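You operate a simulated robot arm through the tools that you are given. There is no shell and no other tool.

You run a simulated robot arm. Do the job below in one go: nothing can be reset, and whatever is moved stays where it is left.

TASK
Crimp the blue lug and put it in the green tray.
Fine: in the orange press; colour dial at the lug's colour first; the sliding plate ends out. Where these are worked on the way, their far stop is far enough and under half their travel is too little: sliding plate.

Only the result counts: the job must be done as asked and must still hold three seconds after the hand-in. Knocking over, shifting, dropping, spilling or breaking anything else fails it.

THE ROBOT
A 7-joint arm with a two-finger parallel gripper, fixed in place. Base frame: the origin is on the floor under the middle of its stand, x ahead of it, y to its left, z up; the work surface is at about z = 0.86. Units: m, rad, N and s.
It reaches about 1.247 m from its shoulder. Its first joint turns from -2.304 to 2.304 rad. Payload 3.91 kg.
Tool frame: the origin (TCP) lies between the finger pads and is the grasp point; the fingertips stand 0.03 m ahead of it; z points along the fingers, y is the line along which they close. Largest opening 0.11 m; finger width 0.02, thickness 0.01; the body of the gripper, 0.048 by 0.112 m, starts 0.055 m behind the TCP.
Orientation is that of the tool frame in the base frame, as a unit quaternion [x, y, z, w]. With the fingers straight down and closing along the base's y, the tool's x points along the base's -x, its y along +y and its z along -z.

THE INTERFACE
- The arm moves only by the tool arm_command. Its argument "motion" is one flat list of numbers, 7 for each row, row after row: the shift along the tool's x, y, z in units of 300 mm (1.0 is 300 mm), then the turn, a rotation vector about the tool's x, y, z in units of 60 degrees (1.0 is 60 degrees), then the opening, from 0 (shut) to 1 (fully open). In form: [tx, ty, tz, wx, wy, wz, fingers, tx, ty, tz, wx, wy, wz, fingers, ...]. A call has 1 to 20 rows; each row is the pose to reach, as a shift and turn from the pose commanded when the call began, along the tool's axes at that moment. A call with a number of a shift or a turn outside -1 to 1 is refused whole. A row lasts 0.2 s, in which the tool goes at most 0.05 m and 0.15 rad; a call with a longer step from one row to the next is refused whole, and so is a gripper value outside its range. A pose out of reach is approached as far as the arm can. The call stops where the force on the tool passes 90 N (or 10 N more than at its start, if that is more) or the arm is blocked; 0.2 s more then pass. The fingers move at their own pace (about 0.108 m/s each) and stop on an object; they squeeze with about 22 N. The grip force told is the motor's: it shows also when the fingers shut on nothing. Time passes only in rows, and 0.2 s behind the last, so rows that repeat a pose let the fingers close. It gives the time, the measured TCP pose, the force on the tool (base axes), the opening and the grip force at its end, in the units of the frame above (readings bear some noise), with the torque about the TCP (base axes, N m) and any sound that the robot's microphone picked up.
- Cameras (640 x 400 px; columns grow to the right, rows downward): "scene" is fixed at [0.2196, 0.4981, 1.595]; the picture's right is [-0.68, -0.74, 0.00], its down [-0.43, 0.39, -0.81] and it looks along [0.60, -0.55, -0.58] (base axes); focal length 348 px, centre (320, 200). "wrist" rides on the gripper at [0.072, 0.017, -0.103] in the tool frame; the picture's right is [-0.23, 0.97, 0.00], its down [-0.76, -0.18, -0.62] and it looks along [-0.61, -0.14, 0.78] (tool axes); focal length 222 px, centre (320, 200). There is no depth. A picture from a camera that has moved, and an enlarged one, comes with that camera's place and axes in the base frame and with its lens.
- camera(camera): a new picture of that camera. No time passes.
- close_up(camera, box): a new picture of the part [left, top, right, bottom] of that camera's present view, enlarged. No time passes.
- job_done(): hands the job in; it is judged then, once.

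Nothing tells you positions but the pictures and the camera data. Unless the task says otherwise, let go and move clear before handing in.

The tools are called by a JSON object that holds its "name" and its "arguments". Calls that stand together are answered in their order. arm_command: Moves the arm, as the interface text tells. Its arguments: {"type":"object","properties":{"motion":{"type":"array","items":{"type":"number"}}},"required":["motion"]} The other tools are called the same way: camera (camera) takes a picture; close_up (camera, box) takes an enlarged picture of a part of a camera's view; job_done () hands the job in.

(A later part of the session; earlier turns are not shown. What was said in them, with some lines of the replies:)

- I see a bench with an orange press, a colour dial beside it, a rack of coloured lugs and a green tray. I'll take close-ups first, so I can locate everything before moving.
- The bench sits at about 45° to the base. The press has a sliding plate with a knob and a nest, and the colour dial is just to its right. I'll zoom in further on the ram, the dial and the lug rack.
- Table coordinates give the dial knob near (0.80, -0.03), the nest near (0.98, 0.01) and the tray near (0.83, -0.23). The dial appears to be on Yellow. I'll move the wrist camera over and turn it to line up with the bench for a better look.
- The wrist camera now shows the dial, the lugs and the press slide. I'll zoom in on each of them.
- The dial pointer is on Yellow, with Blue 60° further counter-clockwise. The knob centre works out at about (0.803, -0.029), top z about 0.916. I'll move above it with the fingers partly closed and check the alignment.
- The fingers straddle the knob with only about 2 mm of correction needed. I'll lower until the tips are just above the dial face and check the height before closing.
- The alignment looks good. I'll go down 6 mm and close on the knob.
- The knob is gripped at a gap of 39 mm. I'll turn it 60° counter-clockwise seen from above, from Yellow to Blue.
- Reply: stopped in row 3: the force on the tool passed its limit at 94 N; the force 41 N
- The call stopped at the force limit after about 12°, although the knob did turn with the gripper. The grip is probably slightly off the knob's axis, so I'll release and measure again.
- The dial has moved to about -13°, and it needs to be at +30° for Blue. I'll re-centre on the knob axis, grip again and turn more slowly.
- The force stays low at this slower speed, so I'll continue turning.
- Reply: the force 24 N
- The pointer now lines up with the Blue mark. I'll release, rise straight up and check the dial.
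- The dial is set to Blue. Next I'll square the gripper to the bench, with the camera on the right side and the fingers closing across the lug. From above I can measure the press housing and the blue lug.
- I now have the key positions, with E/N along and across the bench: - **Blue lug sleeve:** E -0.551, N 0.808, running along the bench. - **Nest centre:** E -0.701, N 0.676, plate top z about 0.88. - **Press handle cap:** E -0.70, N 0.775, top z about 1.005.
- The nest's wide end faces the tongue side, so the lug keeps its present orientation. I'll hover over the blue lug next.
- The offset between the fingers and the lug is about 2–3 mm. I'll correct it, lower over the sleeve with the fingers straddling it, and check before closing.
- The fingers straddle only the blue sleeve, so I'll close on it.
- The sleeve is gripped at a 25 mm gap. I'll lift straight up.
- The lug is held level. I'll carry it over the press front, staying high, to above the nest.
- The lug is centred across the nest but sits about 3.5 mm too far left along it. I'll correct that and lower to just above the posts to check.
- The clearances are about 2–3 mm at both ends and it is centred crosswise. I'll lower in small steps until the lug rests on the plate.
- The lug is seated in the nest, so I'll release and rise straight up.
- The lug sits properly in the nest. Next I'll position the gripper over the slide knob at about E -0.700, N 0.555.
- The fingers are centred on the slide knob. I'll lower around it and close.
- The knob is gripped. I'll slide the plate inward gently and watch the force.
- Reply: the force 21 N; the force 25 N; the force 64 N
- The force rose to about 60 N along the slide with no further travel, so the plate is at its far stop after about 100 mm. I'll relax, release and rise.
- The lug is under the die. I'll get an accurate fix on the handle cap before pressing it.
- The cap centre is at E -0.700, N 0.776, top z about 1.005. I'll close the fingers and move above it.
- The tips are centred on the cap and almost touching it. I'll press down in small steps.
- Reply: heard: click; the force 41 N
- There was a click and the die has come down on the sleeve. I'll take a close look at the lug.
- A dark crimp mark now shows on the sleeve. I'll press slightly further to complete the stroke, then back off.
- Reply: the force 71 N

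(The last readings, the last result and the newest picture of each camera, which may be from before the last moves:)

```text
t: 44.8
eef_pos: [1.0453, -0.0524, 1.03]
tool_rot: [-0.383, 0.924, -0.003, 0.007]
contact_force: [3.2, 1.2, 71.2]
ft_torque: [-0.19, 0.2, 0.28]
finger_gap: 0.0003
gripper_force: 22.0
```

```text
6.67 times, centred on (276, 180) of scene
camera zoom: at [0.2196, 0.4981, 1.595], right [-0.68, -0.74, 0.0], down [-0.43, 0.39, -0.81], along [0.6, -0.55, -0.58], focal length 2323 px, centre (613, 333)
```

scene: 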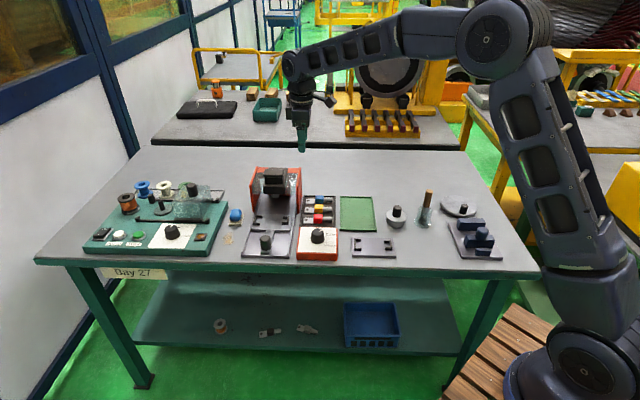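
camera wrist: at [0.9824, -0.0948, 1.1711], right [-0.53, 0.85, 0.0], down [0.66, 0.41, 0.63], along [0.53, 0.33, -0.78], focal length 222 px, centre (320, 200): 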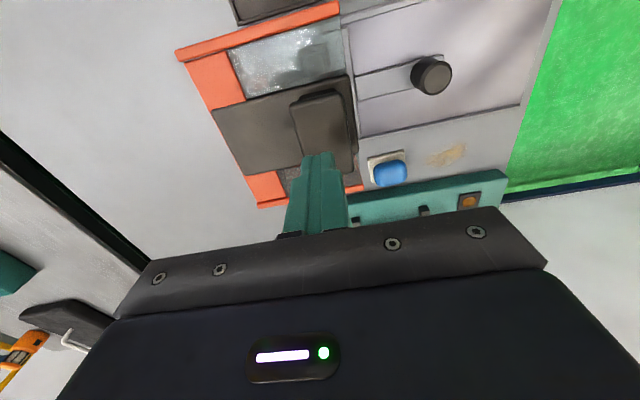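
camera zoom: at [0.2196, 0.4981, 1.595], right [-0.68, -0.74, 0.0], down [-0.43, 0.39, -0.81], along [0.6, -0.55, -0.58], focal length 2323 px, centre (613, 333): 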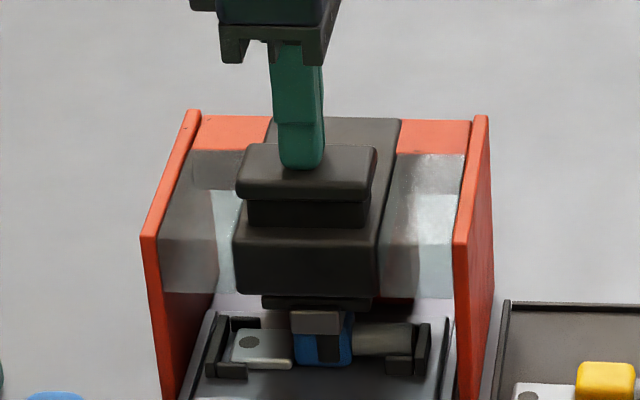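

The handle is at its stop. I'll rise and check that it springs back.

{"name": "arm_command", "arguments": {"motion": [0, 0, -0.02, 0, 0, 0, 0.0, 0, 0, -0.06, 0, 0, 0, 0.0, 0, 0, -0.15, 0, 0, 0, 0.0, 0, 0, -0.25, 0, 0, 0, 0.0, 0, 0, -0.35, 0, 0, 0, 0.0, 0, 0, -0.35, 0, 0, 0, 0.0]}}

{"name": "close_up", "arguments": {"camera": "scene", "box": [240, 150, 312, 210]}}

{"name": "close_up", "arguments": {"camera": "scene", "box": [256, 190, 304, 220]}}

```text
t: 46.2
eef_pos: [1.044, -0.053, 1.1295]
tool_rot: [-0.382, 0.924, -0.001, 0.003]
contact_force: [0.0, 0.6, -0.3]
ft_torque: [0.01, 0.0, -0.04]
finger_gap: 0.0
gripper_force: 21.7
```

```text
6.67 times, centred on (276, 180) of scene
camera zoom: at [0.2196, 0.4981, 1.595], right [-0.68, -0.74, 0.0], down [-0.43, 0.39, -0.81], along [0.6, -0.55, -0.58], focal length 2323 px, centre (613, 333)
```

zoom: 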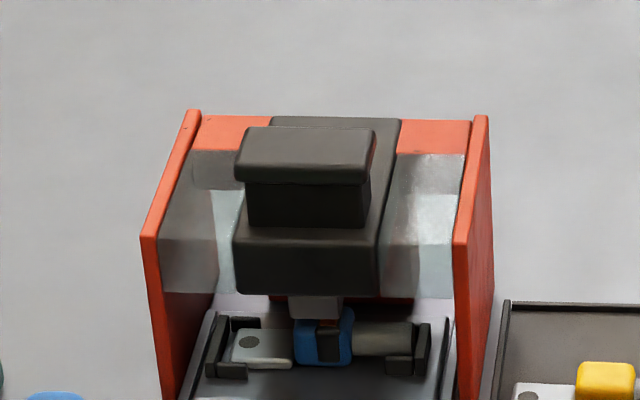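

```text
13.33 times, centred on (280, 205) of scene
camera zoom: at [0.2196, 0.4981, 1.595], right [-0.68, -0.74, 0.0], down [-0.43, 0.39, -0.81], along [0.6, -0.55, -0.58], focal length 4646 px, centre (853, 133)
```

zoom: 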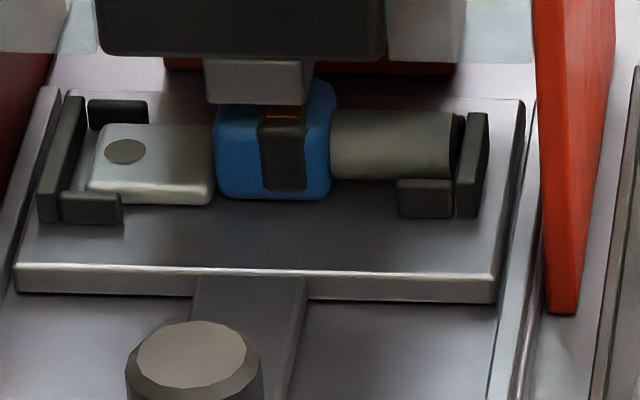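

The handle has sprung back and the lug carries a crimp band. Now I'll go back to the slide knob to pull the plate out.

{"name": "arm_command", "arguments": {"motion": [0.0021, 0.1, 0, 0, 0, 0, 0.3, 0.0042, 0.2, 0, 0, 0, 0, 0.6, 0.0063, 0.3, 0, 0, 0, 0, 0.6, 0.0083, 0.399, 0, 0, 0, 0, 0.6, 0.0083, 0.399, 0.12, 0, 0, 0, 0.6, 0.0083, 0.399, 0.26, 0, 0, 0, 0.6, 0.0083, 0.399, 0.4, 0, 0, 0, 0.6, 0.0083, 0.399, 0.5, 0, 0, 0, 0.6, 0.0083, 0.399, 0.5, 0, 0, 0, 0.6]}}

{"name": "camera", "arguments": {"camera": "wrist"}}

{"name": "close_up", "arguments": {"camera": "wrist", "box": [230, 90, 430, 220]}}

```text
t: 48.2
eef_pos: [0.9578, 0.0305, 0.9778]
tool_rot: [-0.381, 0.924, -0.001, 0.002]
contact_force: [-1.0, -0.1, -0.2]
ft_torque: [0.01, -0.01, 0.01]
finger_gap: 0.0659
gripper_force: 0.0
```

```text
taken
camera wrist: at [0.8942, -0.009, 1.0816], right [-0.53, 0.85, 0.0], down [0.66, 0.41, 0.63], along [0.53, 0.33, -0.78], focal length 222 px, centre (320, 200)
```

wrist: 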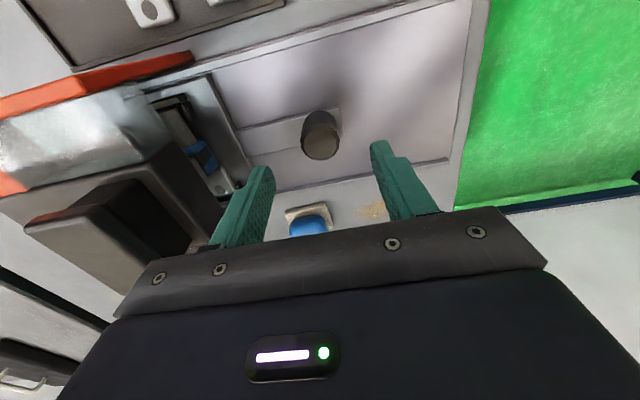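

```text
3.08 times, centred on (330, 155) of wrist
camera zoom: at [0.8942, -0.009, 1.0816], right [-0.53, 0.85, 0.0], down [0.66, 0.41, 0.63], along [0.53, 0.33, -0.78], focal length 684 px, centre (289, 338)
```

zoom: 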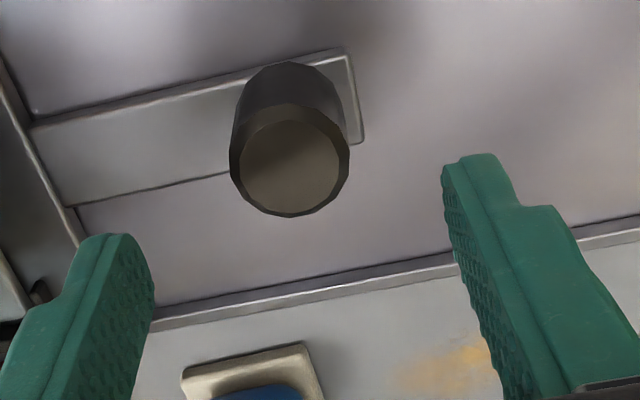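

The view matches the earlier grasp, so I'll lower and grip the knob.

{"name": "arm_command", "arguments": {"motion": [0, 0, 0.07, 0, 0, 0, 0.6, 0, 0, 0.14, 0, 0, 0, 0.6, 0, 0, 0.187, 0, 0, 0, 0.6, 0, 0, 0.187, 0, 0, 0, 0.6, 0, 0, 0.187, 0, 0, 0, 0.4, 0, 0, 0.187, 0, 0, 0, 0.2, 0, 0, 0.187, 0, 0, 0, 0.2, 0, 0, 0.187, 0, 0, 0, 0.2]}}

```text
t: 50.0
eef_pos: [0.9585, 0.0303, 0.9229]
tool_rot: [-0.383, 0.924, 0.001, 0.002]
contact_force: [-4.6, 3.3, -0.4]
ft_torque: [0.66, 0.45, 0.03]
finger_gap: 0.0311
gripper_force: 44.7
```

The knob is gripped. I'll pull the plate out slowly.

{"name": "arm_command", "arguments": {"motion": [0.0003, 0.012, 0, 0, 0, 0, 0.2, 0.0006, 0.035, 0, 0, 0, 0, 0.2, 0.0009, 0.06, 0, 0, 0, 0, 0.2, 0.0012, 0.09, 0, 0, 0, 0, 0.2, 0.0015, 0.12, 0, 0, 0, 0, 0.2, 0.0015, 0.15, 0, 0, 0, 0, 0.2, 0.0015, 0.18, 0, 0, 0, 0, 0.2, 0.0015, 0.21, 0, 0, 0, 0, 0.2, 0.0015, 0.24, 0, 0, 0, 0, 0.2, 0.0015, 0.27, 0, 0, 0, 0, 0.2, 0.0015, 0.295, 0, 0, 0, 0, 0.2, 0.0015, 0.312, 0, 0, 0, 0, 0.2, 0.0015, 0.322, 0, 0, 0, 0, 0.2]}}

{"name": "close_up", "arguments": {"camera": "scene", "box": [224, 170, 320, 260]}}

```text
t: 52.8
eef_pos: [0.8905, 0.0992, 0.922]
tool_rot: [-0.383, 0.924, -0.002, 0.002]
contact_force: [0.2, 0.1, -7.4]
ft_torque: [0.47, 0.25, 0.34]
finger_gap: 0.0309
gripper_force: 45.3
```

```text
4.44 times, centred on (272, 215) of scene
camera zoom: at [0.2196, 0.4981, 1.595], right [-0.68, -0.74, 0.0], down [-0.43, 0.39, -0.81], along [0.6, -0.55, -0.58], focal length 1548 px, centre (533, 133)
```

zoom: 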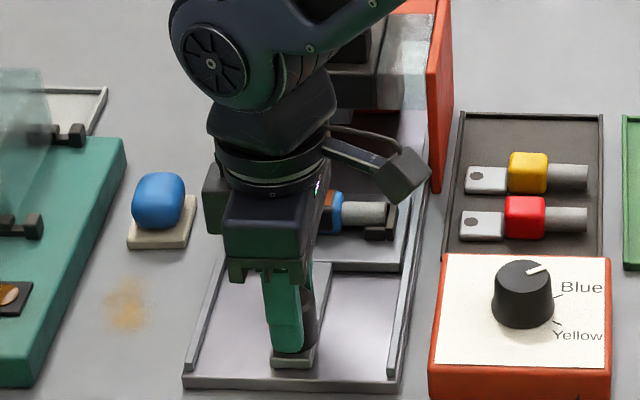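

{"name": "arm_command", "arguments": {"motion": [0, 0.005, 0, 0, 0, 0, 0.2, 0, 0.01, 0, 0, 0, 0, 0.2, 0, 0.014, 0, 0, 0, 0, 0.2, 0, 0.014, 0, 0, 0, 0, 0.2]}}

```text
t: 53.8
eef_pos: [0.8878, 0.1011, 0.9221]
tool_rot: [-0.383, 0.924, -0.001, 0.003]
contact_force: [9.8, 2.4, -9.0]
ft_torque: [-0.01, 0.9, -0.12]
finger_gap: 0.0311
gripper_force: 45.5
```

{"name": "arm_command", "arguments": {"motion": [0, 0.004, 0, 0, 0, 0, 0.2, 0, 0.008, 0, 0, 0, 0, 0.2, 0, 0.008, 0, 0, 0, 0, 0.2]}}

```text
t: 54.6
eef_pos: [0.8876, 0.1022, 0.9226]
tool_rot: [-0.382, 0.924, -0.001, 0.004]
contact_force: [32.9, -10.2, 0.6]
ft_torque: [-0.28, 0.78, 0.26]
finger_gap: 0.031
gripper_force: 45.2
```

The plate is firmly at the out stop. I'll relax, release and rise.

{"name": "arm_command", "arguments": {"motion": [0, -0.003, 0, 0, 0, 0, 0.2, 0, -0.003, 0, 0, 0, 0, 0.5, 0, -0.003, 0, 0, 0, 0, 0.6, 0, -0.003, 0, 0, 0, 0, 0.6, 0, -0.003, -0.06, 0, 0, 0, 0.6, 0, -0.003, -0.18, 0, 0, 0, 0.6, 0, -0.003, -0.32, 0, 0, 0, 0.6, 0, -0.003, -0.46, 0, 0, 0, 0.6, 0, -0.003, -0.5, 0, 0, 0, 0.6, 0, -0.003, -0.5, 0, 0, 0, 0.6]}}

{"name": "camera", "arguments": {"camera": "wrist"}}

{"name": "close_up", "arguments": {"camera": "scene", "box": [240, 195, 320, 265]}}

{"name": "close_up", "arguments": {"camera": "scene", "box": [248, 205, 304, 240]}}

```text
t: 56.8
eef_pos: [0.8851, 0.1062, 1.0703]
tool_rot: [-0.382, 0.924, -0.001, 0.003]
contact_force: [0.4, 0.5, -0.4]
ft_torque: [-0.01, 0.01, 0.0]
finger_gap: 0.0658
gripper_force: 0.1
```

```text
taken
camera wrist: at [0.8208, 0.0651, 1.1736], right [-0.53, 0.85, 0.0], down [0.66, 0.41, 0.63], along [0.53, 0.33, -0.78], focal length 222 px, centre (320, 200)
```

wrist: 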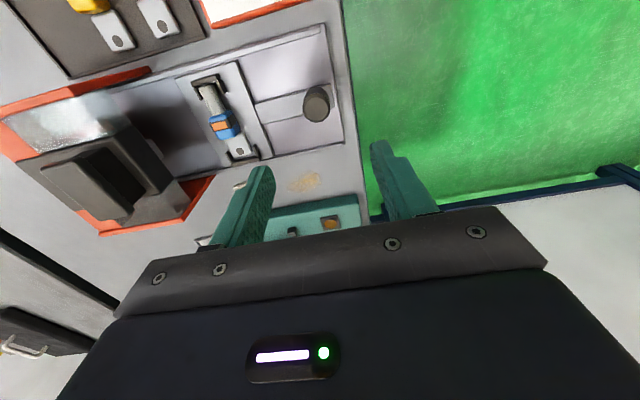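

```text
5.71 times, centred on (280, 230) of scene
camera zoom: at [0.2196, 0.4981, 1.595], right [-0.68, -0.74, 0.0], down [-0.43, 0.39, -0.81], along [0.6, -0.55, -0.58], focal length 1991 px, centre (549, 29)
```

zoom: 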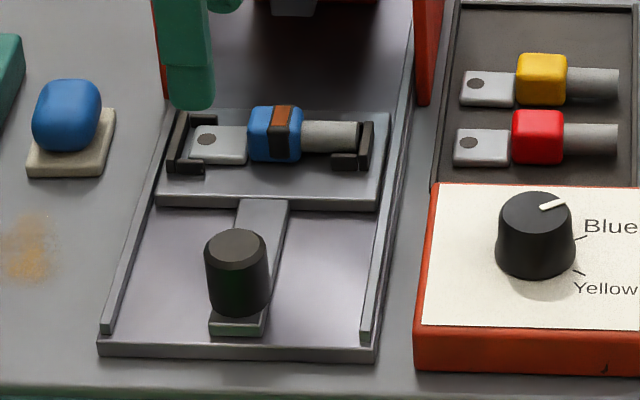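

```text
11.43 times, centred on (276, 222) of scene
camera zoom: at [0.2196, 0.4981, 1.595], right [-0.68, -0.74, 0.0], down [-0.43, 0.39, -0.81], along [0.6, -0.55, -0.58], focal length 3982 px, centre (823, -57)
```

zoom: 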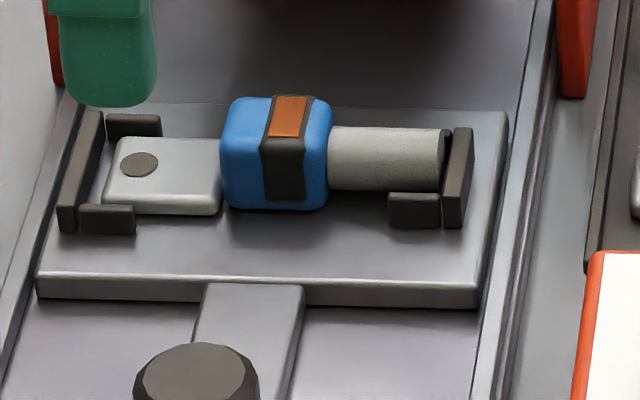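

The lug carries the crimp band, the plate is fully out and the dial is still on Blue. I'll move above the lug to pick it up.

{"name": "arm_command", "arguments": {"motion": [-0.0005, -0.1, 0, 0, 0, 0, 0.5, -0.001, -0.2, 0, 0, 0, 0, 0.42, -0.0015, -0.3, 0.05, 0, 0, 0, 0.42, -0.002, -0.4153, 0.15, 0, 0, 0, 0.42, -0.002, -0.4153, 0.26, 0, 0, 0, 0.42, -0.002, -0.4153, 0.26, 0, 0, 0, 0.42]}}

{"name": "camera", "arguments": {"camera": "wrist"}}

{"name": "close_up", "arguments": {"camera": "wrist", "box": [250, 50, 400, 190]}}

{"name": "close_up", "arguments": {"camera": "scene", "box": [240, 170, 320, 240]}}

```text
t: 58.2
eef_pos: [0.9742, 0.0159, 0.995]
tool_rot: [-0.383, 0.924, -0.001, 0.003]
contact_force: [0.0, 0.4, 0.4]
ft_torque: [0.01, 0.0, 0.03]
finger_gap: 0.0462
gripper_force: 0.1
```

```text
taken
camera wrist: at [0.9111, -0.0233, 1.099], right [-0.53, 0.85, 0.0], down [0.66, 0.41, 0.63], along [0.53, 0.33, -0.78], focal length 222 px, centre (320, 200)
```

wrist: 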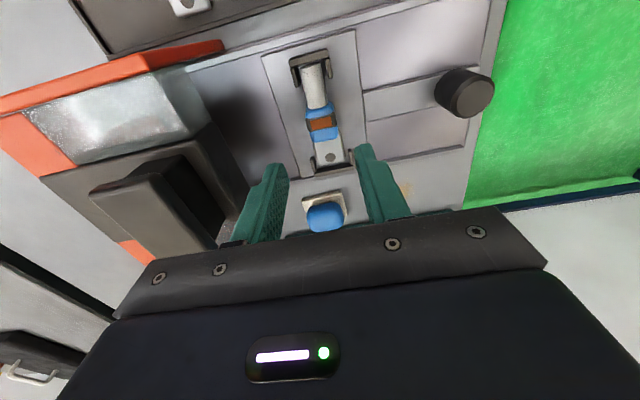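

```text
2.86 times, centred on (325, 120) of wrist
camera zoom: at [0.9111, -0.0233, 1.099], right [-0.53, 0.85, 0.0], down [0.66, 0.41, 0.63], along [0.53, 0.33, -0.78], focal length 635 px, centre (306, 429)
```

zoom: 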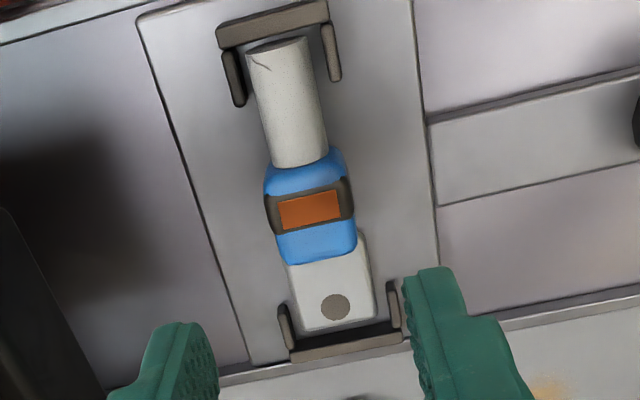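

```text
5.71 times, centred on (280, 205) of scene
camera zoom: at [0.2196, 0.4981, 1.595], right [-0.68, -0.74, 0.0], down [-0.43, 0.39, -0.81], along [0.6, -0.55, -0.58], focal length 1991 px, centre (549, 171)
```

zoom: 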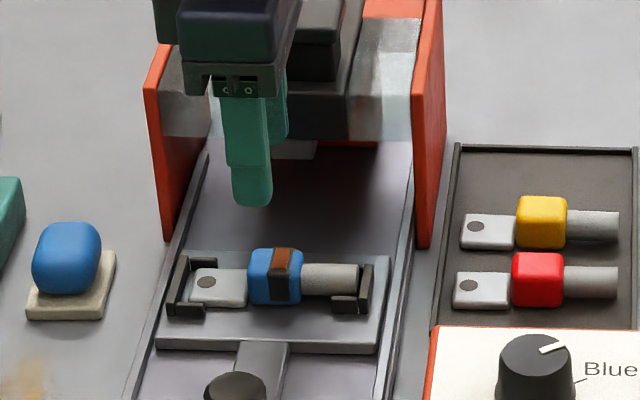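

{"name": "arm_command", "arguments": {"motion": [0.009, 0.0067, 0.07, 0, 0, 0, 0.42, 0.009, 0.0067, 0.14, 0, 0, 0, 0.42, 0.009, 0.0067, 0.2, 0, 0, 0, 0.42, 0.009, 0.0067, 0.245, 0, 0, 0, 0.42, 0.009, 0.0067, 0.252, 0, 0, 0, 0.42, 0.009, 0.0067, 0.252, 0, 0, 0, 0.42]}}

{"name": "close_up", "arguments": {"camera": "wrist", "box": [240, 60, 400, 220]}}

{"name": "close_up", "arguments": {"camera": "scene", "box": [248, 195, 302, 238]}}

```text
t: 59.6
eef_pos: [0.9721, 0.0143, 0.9179]
tool_rot: [-0.382, 0.924, -0.001, 0.003]
contact_force: [-0.2, 0.0, -0.4]
ft_torque: [0.0, -0.01, -0.02]
finger_gap: 0.0462
gripper_force: 0.1
```

```text
2.50 times, centred on (320, 140) of wrist
camera zoom: at [0.9074, -0.0257, 1.0216], right [-0.53, 0.85, 0.0], down [0.66, 0.41, 0.63], along [0.53, 0.33, -0.78], focal length 555 px, centre (320, 350)
```

zoom: 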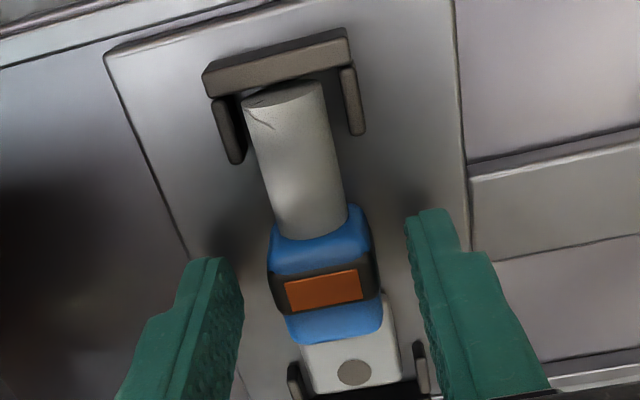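

```text
9.30 times, centred on (275, 216) of scene
camera zoom: at [0.2196, 0.4981, 1.595], right [-0.68, -0.74, 0.0], down [-0.43, 0.39, -0.81], along [0.6, -0.55, -0.58], focal length 3241 px, centre (739, 46)
```

zoom: 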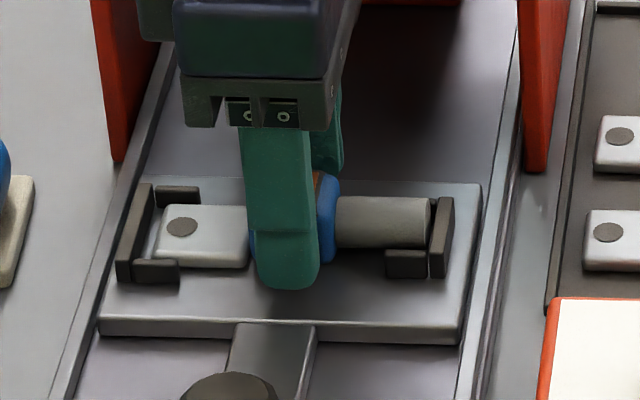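

The fingers straddle the sleeve. I'll close and lift.

{"name": "arm_command", "arguments": {"motion": [0, 0, 0, 0, 0, 0, 0.3, 0, 0, 0, 0, 0, 0, 0.15, 0, 0, 0, 0, 0, 0, 0.1, 0, 0, 0, 0, 0, 0, 0.1, 0, 0, 0, 0, 0, 0, 0.1]}}

{"name": "close_up", "arguments": {"camera": "wrist", "box": [240, 60, 400, 220]}}

```text
t: 60.8
eef_pos: [0.9719, 0.0141, 0.9186]
tool_rot: [-0.383, 0.924, -0.001, 0.003]
contact_force: [0.1, -0.3, 1.6]
ft_torque: [-0.03, 0.02, 0.01]
finger_gap: 0.0252
gripper_force: 22.1
```

```text
2.50 times, centred on (320, 140) of wrist
camera zoom: at [0.9074, -0.0257, 1.0217], right [-0.53, 0.85, 0.0], down [0.66, 0.41, 0.63], along [0.53, 0.33, -0.78], focal length 555 px, centre (320, 350)
```

zoom: 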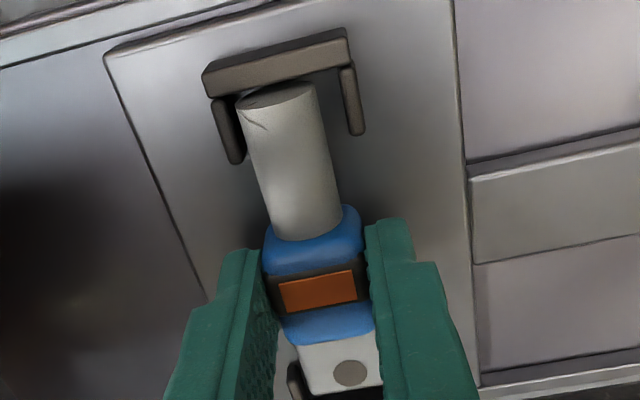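

The lug is gripped. I'll lift it straight out of the nest and check.

{"name": "arm_command", "arguments": {"motion": [0, 0, -0.02, 0, 0, 0, 0.1, 0, 0, -0.06, 0, 0, 0, 0.1, 0, 0, -0.14, 0, 0, 0, 0.1, 0, 0, -0.26, 0, 0, 0, 0.1, 0, 0, -0.4, 0, 0, 0, 0.1, 0, 0, -0.54, 0, 0, 0, 0.1, 0, 0, -0.54, 0, 0, 0, 0.1]}}

{"name": "camera", "arguments": {"camera": "wrist"}}

{"name": "close_up", "arguments": {"camera": "scene", "box": [232, 140, 352, 250]}}

```text
t: 62.4
eef_pos: [0.9718, 0.0165, 1.08]
tool_rot: [-0.381, 0.924, -0.001, 0.002]
contact_force: [1.0, -0.6, -0.7]
ft_torque: [0.03, 0.02, -0.01]
finger_gap: 0.0252
gripper_force: 22.2
```

```text
taken
camera wrist: at [0.9083, -0.023, 1.184], right [-0.53, 0.85, 0.0], down [0.66, 0.41, 0.63], along [0.53, 0.33, -0.78], focal length 222 px, centre (320, 200)
```

wrist: 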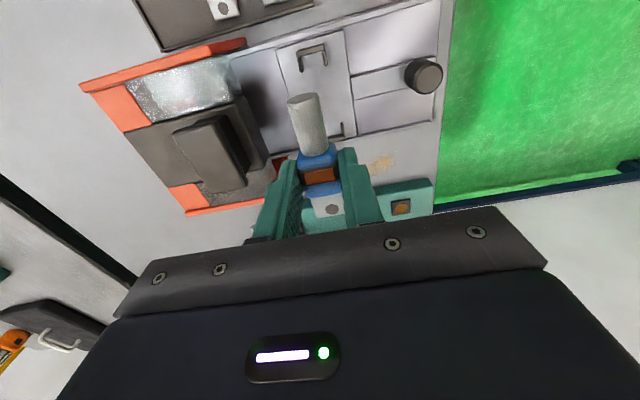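

```text
3.64 times, centred on (292, 195) of scene
camera zoom: at [0.2196, 0.4981, 1.595], right [-0.68, -0.74, 0.0], down [-0.43, 0.39, -0.81], along [0.6, -0.55, -0.58], focal length 1267 px, centre (422, 218)
```

zoom: 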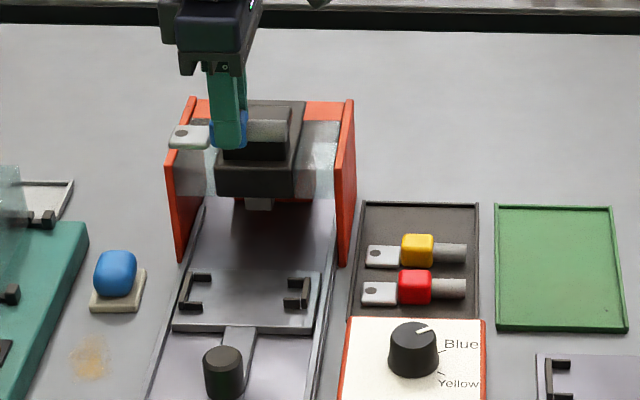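

The lug is out of the nest and held level. I'll carry it to above the green tray, turning it so it lies along the tray's long side.

{"name": "arm_command", "arguments": {"motion": [0.1333, -0.0357, 0, 0, 0, 0.107, 0.1, 0.2666, -0.0714, 0, 0, 0, 0.2143, 0.1, 0.3999, -0.1071, 0, 0, 0, 0.3214, 0.1, 0.5331, -0.1429, 0, 0, 0, 0.4286, 0.1, 0.6664, -0.1786, 0, 0, 0, 0.5357, 0.1, 0.7997, -0.2143, 0, 0, 0, 0.6429, 0.1, 0.933, -0.25, 0, 0, 0, 0.75, 0.1, 0.933, -0.25, 0, 0, 0, 0.75, 0.1]}}

{"name": "camera", "arguments": {"camera": "wrist"}}

{"name": "close_up", "arguments": {"camera": "scene", "box": [290, 130, 420, 240]}}

```text
t: 64.2
eef_pos: [0.8242, -0.236, 1.0782]
tool_rot: [0.001, 1.0, 0.0, 0.002]
contact_force: [-0.1, 0.2, -0.7]
ft_torque: [0.0, -0.01, -0.03]
finger_gap: 0.0252
gripper_force: 22.2
```

```text
taken
camera wrist: at [0.7529, -0.2206, 1.1816], right [0.23, 0.97, 0.0], down [0.76, -0.18, 0.63], along [0.61, -0.14, -0.78], focal length 222 px, centre (320, 200)
```

wrist: 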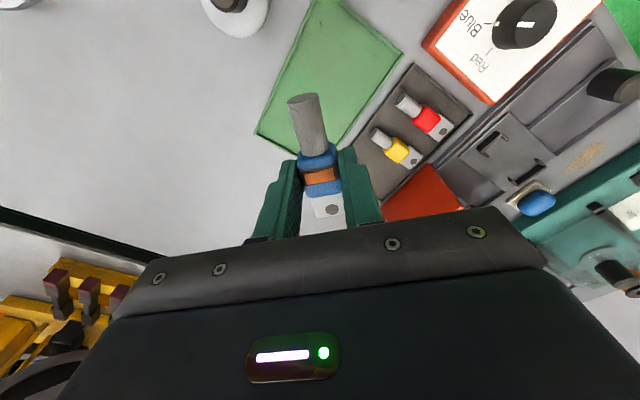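

```text
3.64 times, centred on (355, 185) of scene
camera zoom: at [0.2196, 0.4981, 1.595], right [-0.68, -0.74, 0.0], down [-0.43, 0.39, -0.81], along [0.6, -0.55, -0.58], focal length 1267 px, centre (193, 254)
```

zoom: 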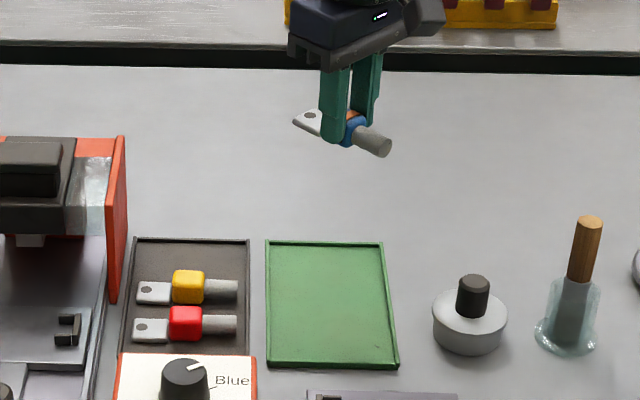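

{"name": "arm_command", "arguments": {"motion": [0, 0, 0.02, 0, 0, 0.125, 0.1, 0, 0, 0.06, 0, 0, 0.25, 0.1, 0, 0, 0.12, 0, 0, 0.375, 0.1, 0, 0, 0.18, 0, 0, 0.5, 0.1, 0, 0, 0.24, 0, 0, 0.625, 0.1, 0, 0, 0.3, 0, 0, 0.75, 0.1, 0, 0, 0.4, 0, 0, 0.75, 0.1, 0, 0, 0.48, 0, 0, 0.75, 0.1, 0, 0, 0.54, 0, 0, 0.75, 0.1, 0, 0, 0.54, 0, 0, 0.75, 0.1]}}

{"name": "camera", "arguments": {"camera": "wrist"}}

{"name": "close_up", "arguments": {"camera": "scene", "box": [310, 170, 410, 250]}}

```text
t: 66.4
eef_pos: [0.8259, -0.2368, 0.9179]
tool_rot: [0.383, 0.924, 0.001, 0.002]
contact_force: [0.1, 0.1, -0.6]
ft_torque: [0.02, 0.05, -0.02]
finger_gap: 0.0252
gripper_force: 21.5
```

```text
taken
camera wrist: at [0.7857, -0.1739, 1.0207], right [0.85, 0.53, 0.0], down [0.41, -0.66, 0.63], along [0.33, -0.53, -0.78], focal length 222 px, centre (320, 200)
```

wrist: 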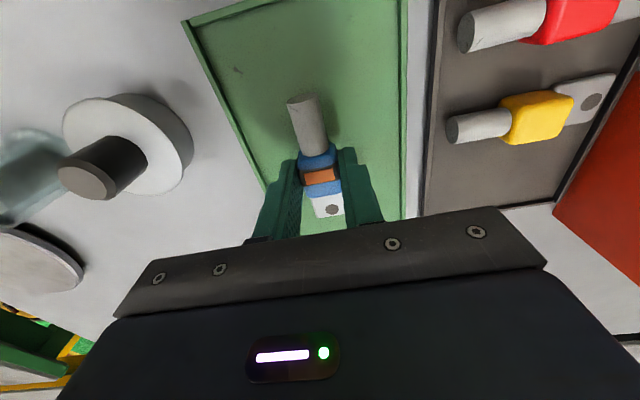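

```text
5.00 times, centred on (360, 210) of scene
camera zoom: at [0.2196, 0.4981, 1.595], right [-0.68, -0.74, 0.0], down [-0.43, 0.39, -0.81], along [0.6, -0.55, -0.58], focal length 1742 px, centre (120, 150)
```

zoom: 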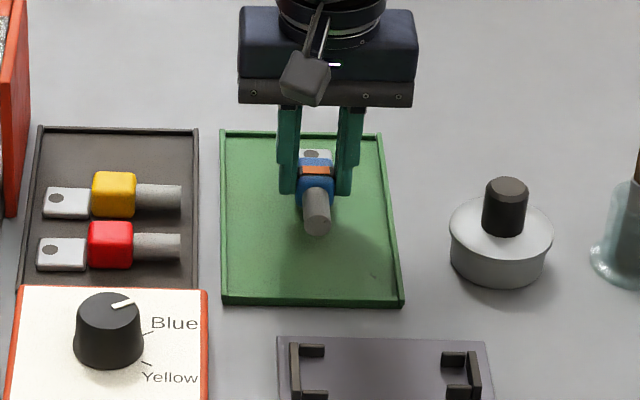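

The lug is well inside the tray footprint. I'll lower it gently until it touches.

{"name": "arm_command", "arguments": {"motion": [0, 0, 0.02, 0, 0, 0, 0.1, 0, 0, 0.035, 0, 0, 0, 0.1, 0, 0, 0.042, 0, 0, 0, 0.1, 0, 0, 0.046, 0, 0, 0, 0.1, 0, 0, 0.046, 0, 0, 0, 0.1]}}

```text
t: 67.6
eef_pos: [0.8263, -0.2352, 0.9035]
tool_rot: [0.383, 0.924, 0.0, 0.002]
contact_force: [0.5, 0.0, -0.4]
ft_torque: [-0.03, 0.02, 0.03]
finger_gap: 0.0252
gripper_force: 21.9
```

{"name": "arm_command", "arguments": {"motion": [0, 0, 0.004, 0, 0, 0, 0.1, 0, 0, 0.008, 0, 0, 0, 0.1, 0, 0, 0.008, 0, 0, 0, 0.1]}}

{"name": "close_up", "arguments": {"camera": "scene", "box": [330, 180, 394, 230]}}

```text
t: 68.4
eef_pos: [0.8265, -0.2359, 0.9009]
tool_rot: [0.383, 0.924, 0.001, 0.002]
contact_force: [0.0, 0.5, -0.4]
ft_torque: [-0.02, -0.01, -0.04]
finger_gap: 0.025
gripper_force: 21.9
```

```text
8.00 times, centred on (362, 205) of scene
camera zoom: at [0.2196, 0.4981, 1.595], right [-0.68, -0.74, 0.0], down [-0.43, 0.39, -0.81], along [0.6, -0.55, -0.58], focal length 2787 px, centre (-16, 160)
```

zoom: 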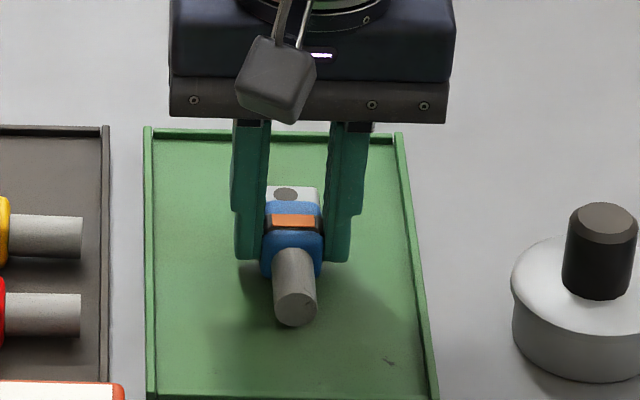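

{"name": "arm_command", "arguments": {"motion": [0, 0, 0.0025, 0, 0, 0, 0.1, 0, 0, 0.005, 0, 0, 0, 0.1, 0, 0, 0.005, 0, 0, 0, 0.1]}}

```text
t: 69.2
eef_pos: [0.827, -0.2372, 0.9014]
tool_rot: [0.382, 0.924, 0.001, 0.002]
contact_force: [-1.9, 4.2, 18.8]
ft_torque: [0.06, 0.08, -0.02]
finger_gap: 0.0253
gripper_force: 21.9
```

It is resting on the tray floor. I'll release and rise straight up.

{"name": "arm_command", "arguments": {"motion": [0, 0, -0.0015, 0, 0, 0, 0.15, 0, 0, -0.0015, 0, 0, 0, 0.4, 0, 0, -0.0015, 0, 0, 0, 0.45, 0, 0, -0.0015, 0, 0, 0, 0.45, 0, 0, -0.06, 0, 0, 0, 0.45, 0, 0, -0.18, 0, 0, 0, 0.45, 0, 0, -0.32, 0, 0, 0, 0.45, 0, 0, -0.46, 0, 0, 0, 0.45, 0, 0, -0.6, 0, 0, 0, 0.45, 0, 0, -0.74, 0, 0, 0, 0.45, 0, 0, -0.74, 0, 0, 0, 0.45]}}

{"name": "camera", "arguments": {"camera": "wrist"}}

{"name": "camera", "arguments": {"camera": "scene"}}

{"name": "close_up", "arguments": {"camera": "scene", "box": [230, 160, 410, 270]}}

{"name": "close_up", "arguments": {"camera": "scene", "box": [290, 215, 346, 255]}}

```text
t: 71.6
eef_pos: [0.8261, -0.2374, 1.1253]
tool_rot: [0.383, 0.924, 0.001, 0.002]
contact_force: [0.3, -0.7, -0.4]
ft_torque: [0.0, 0.03, 0.01]
finger_gap: 0.0493
gripper_force: 0.0
```

```text
taken
camera wrist: at [0.7857, -0.1747, 1.2288], right [0.85, 0.53, 0.0], down [0.41, -0.66, 0.62], along [0.33, -0.53, -0.78], focal length 222 px, centre (320, 200)
```

wrist: 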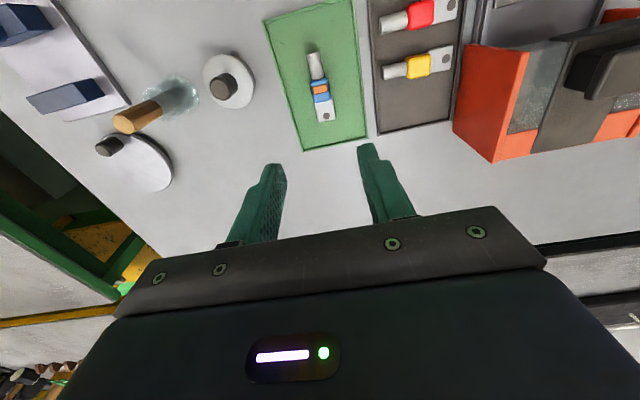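

```text
taken
```

scene: 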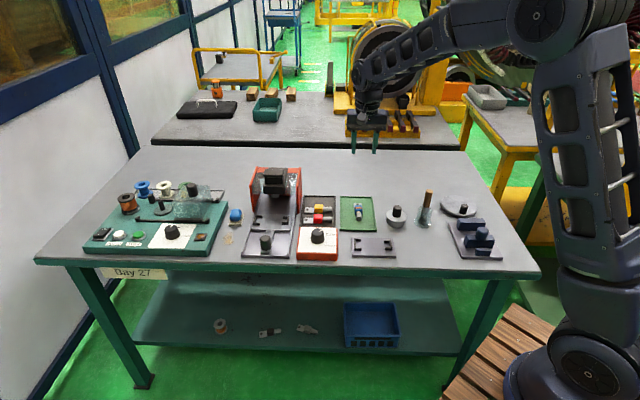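

```text
3.56 times, centred on (320, 215) of scene
camera zoom: at [0.2196, 0.4981, 1.595], right [-0.68, -0.74, 0.0], down [-0.43, 0.39, -0.81], along [0.6, -0.55, -0.58], focal length 1239 px, centre (320, 147)
```

zoom: 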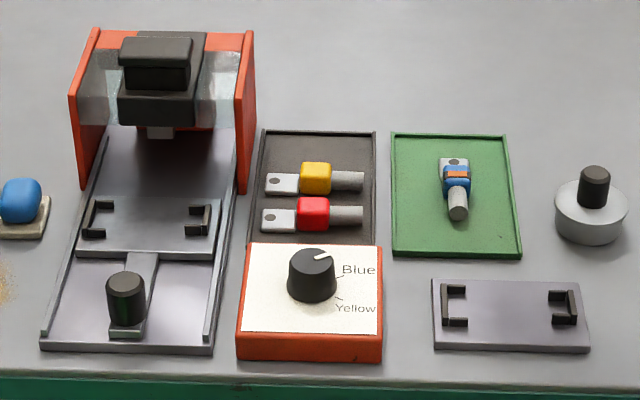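

```text
10.00 times, centred on (318, 235) of scene
camera zoom: at [0.2196, 0.4981, 1.595], right [-0.68, -0.74, 0.0], down [-0.43, 0.39, -0.81], along [0.6, -0.55, -0.58], focal length 3484 px, centre (340, -150)
```

zoom: 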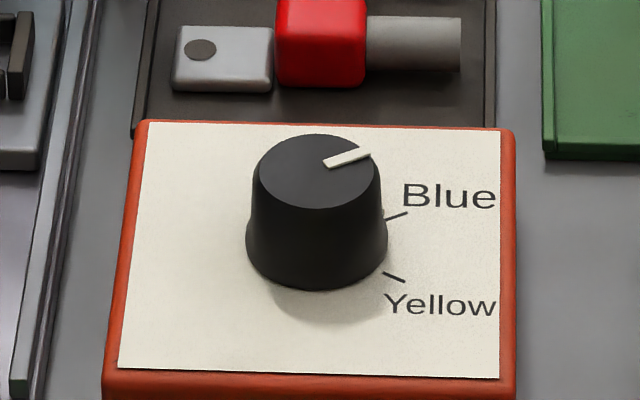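

The blue lug lies crimped in the green tray, the plate is fully out, the dial reads Blue and the gripper is clear. Everything else looks undisturbed, so I'm handing in.

{"name": "job_done", "arguments": {}}

```text
The job is handed in.
```

The blue lug is crimped and lying in the green tray, and I've handed the job in; the tool hasn't told me the verdict.

- **Dial:** I turned it from Yellow to Blue before crimping. The first attempt stopped at the force limit after about 12°, so I re-gripped and finished the turn slowly.
- **Crimp:** The sliding plate went in to its far stop, about 100 mm. Pressing the orange press's handle gave a click and left a dark crimp band on the lug's sleeve.
- **Plate:** I pulled it back until it hit its out stop. In the last picture it matches its starting position.
- **Tray:** The lug was lowered until it touched the tray floor, then released. The gripper is open and clear above it.

In the last pictures nothing else on the bench looks moved.
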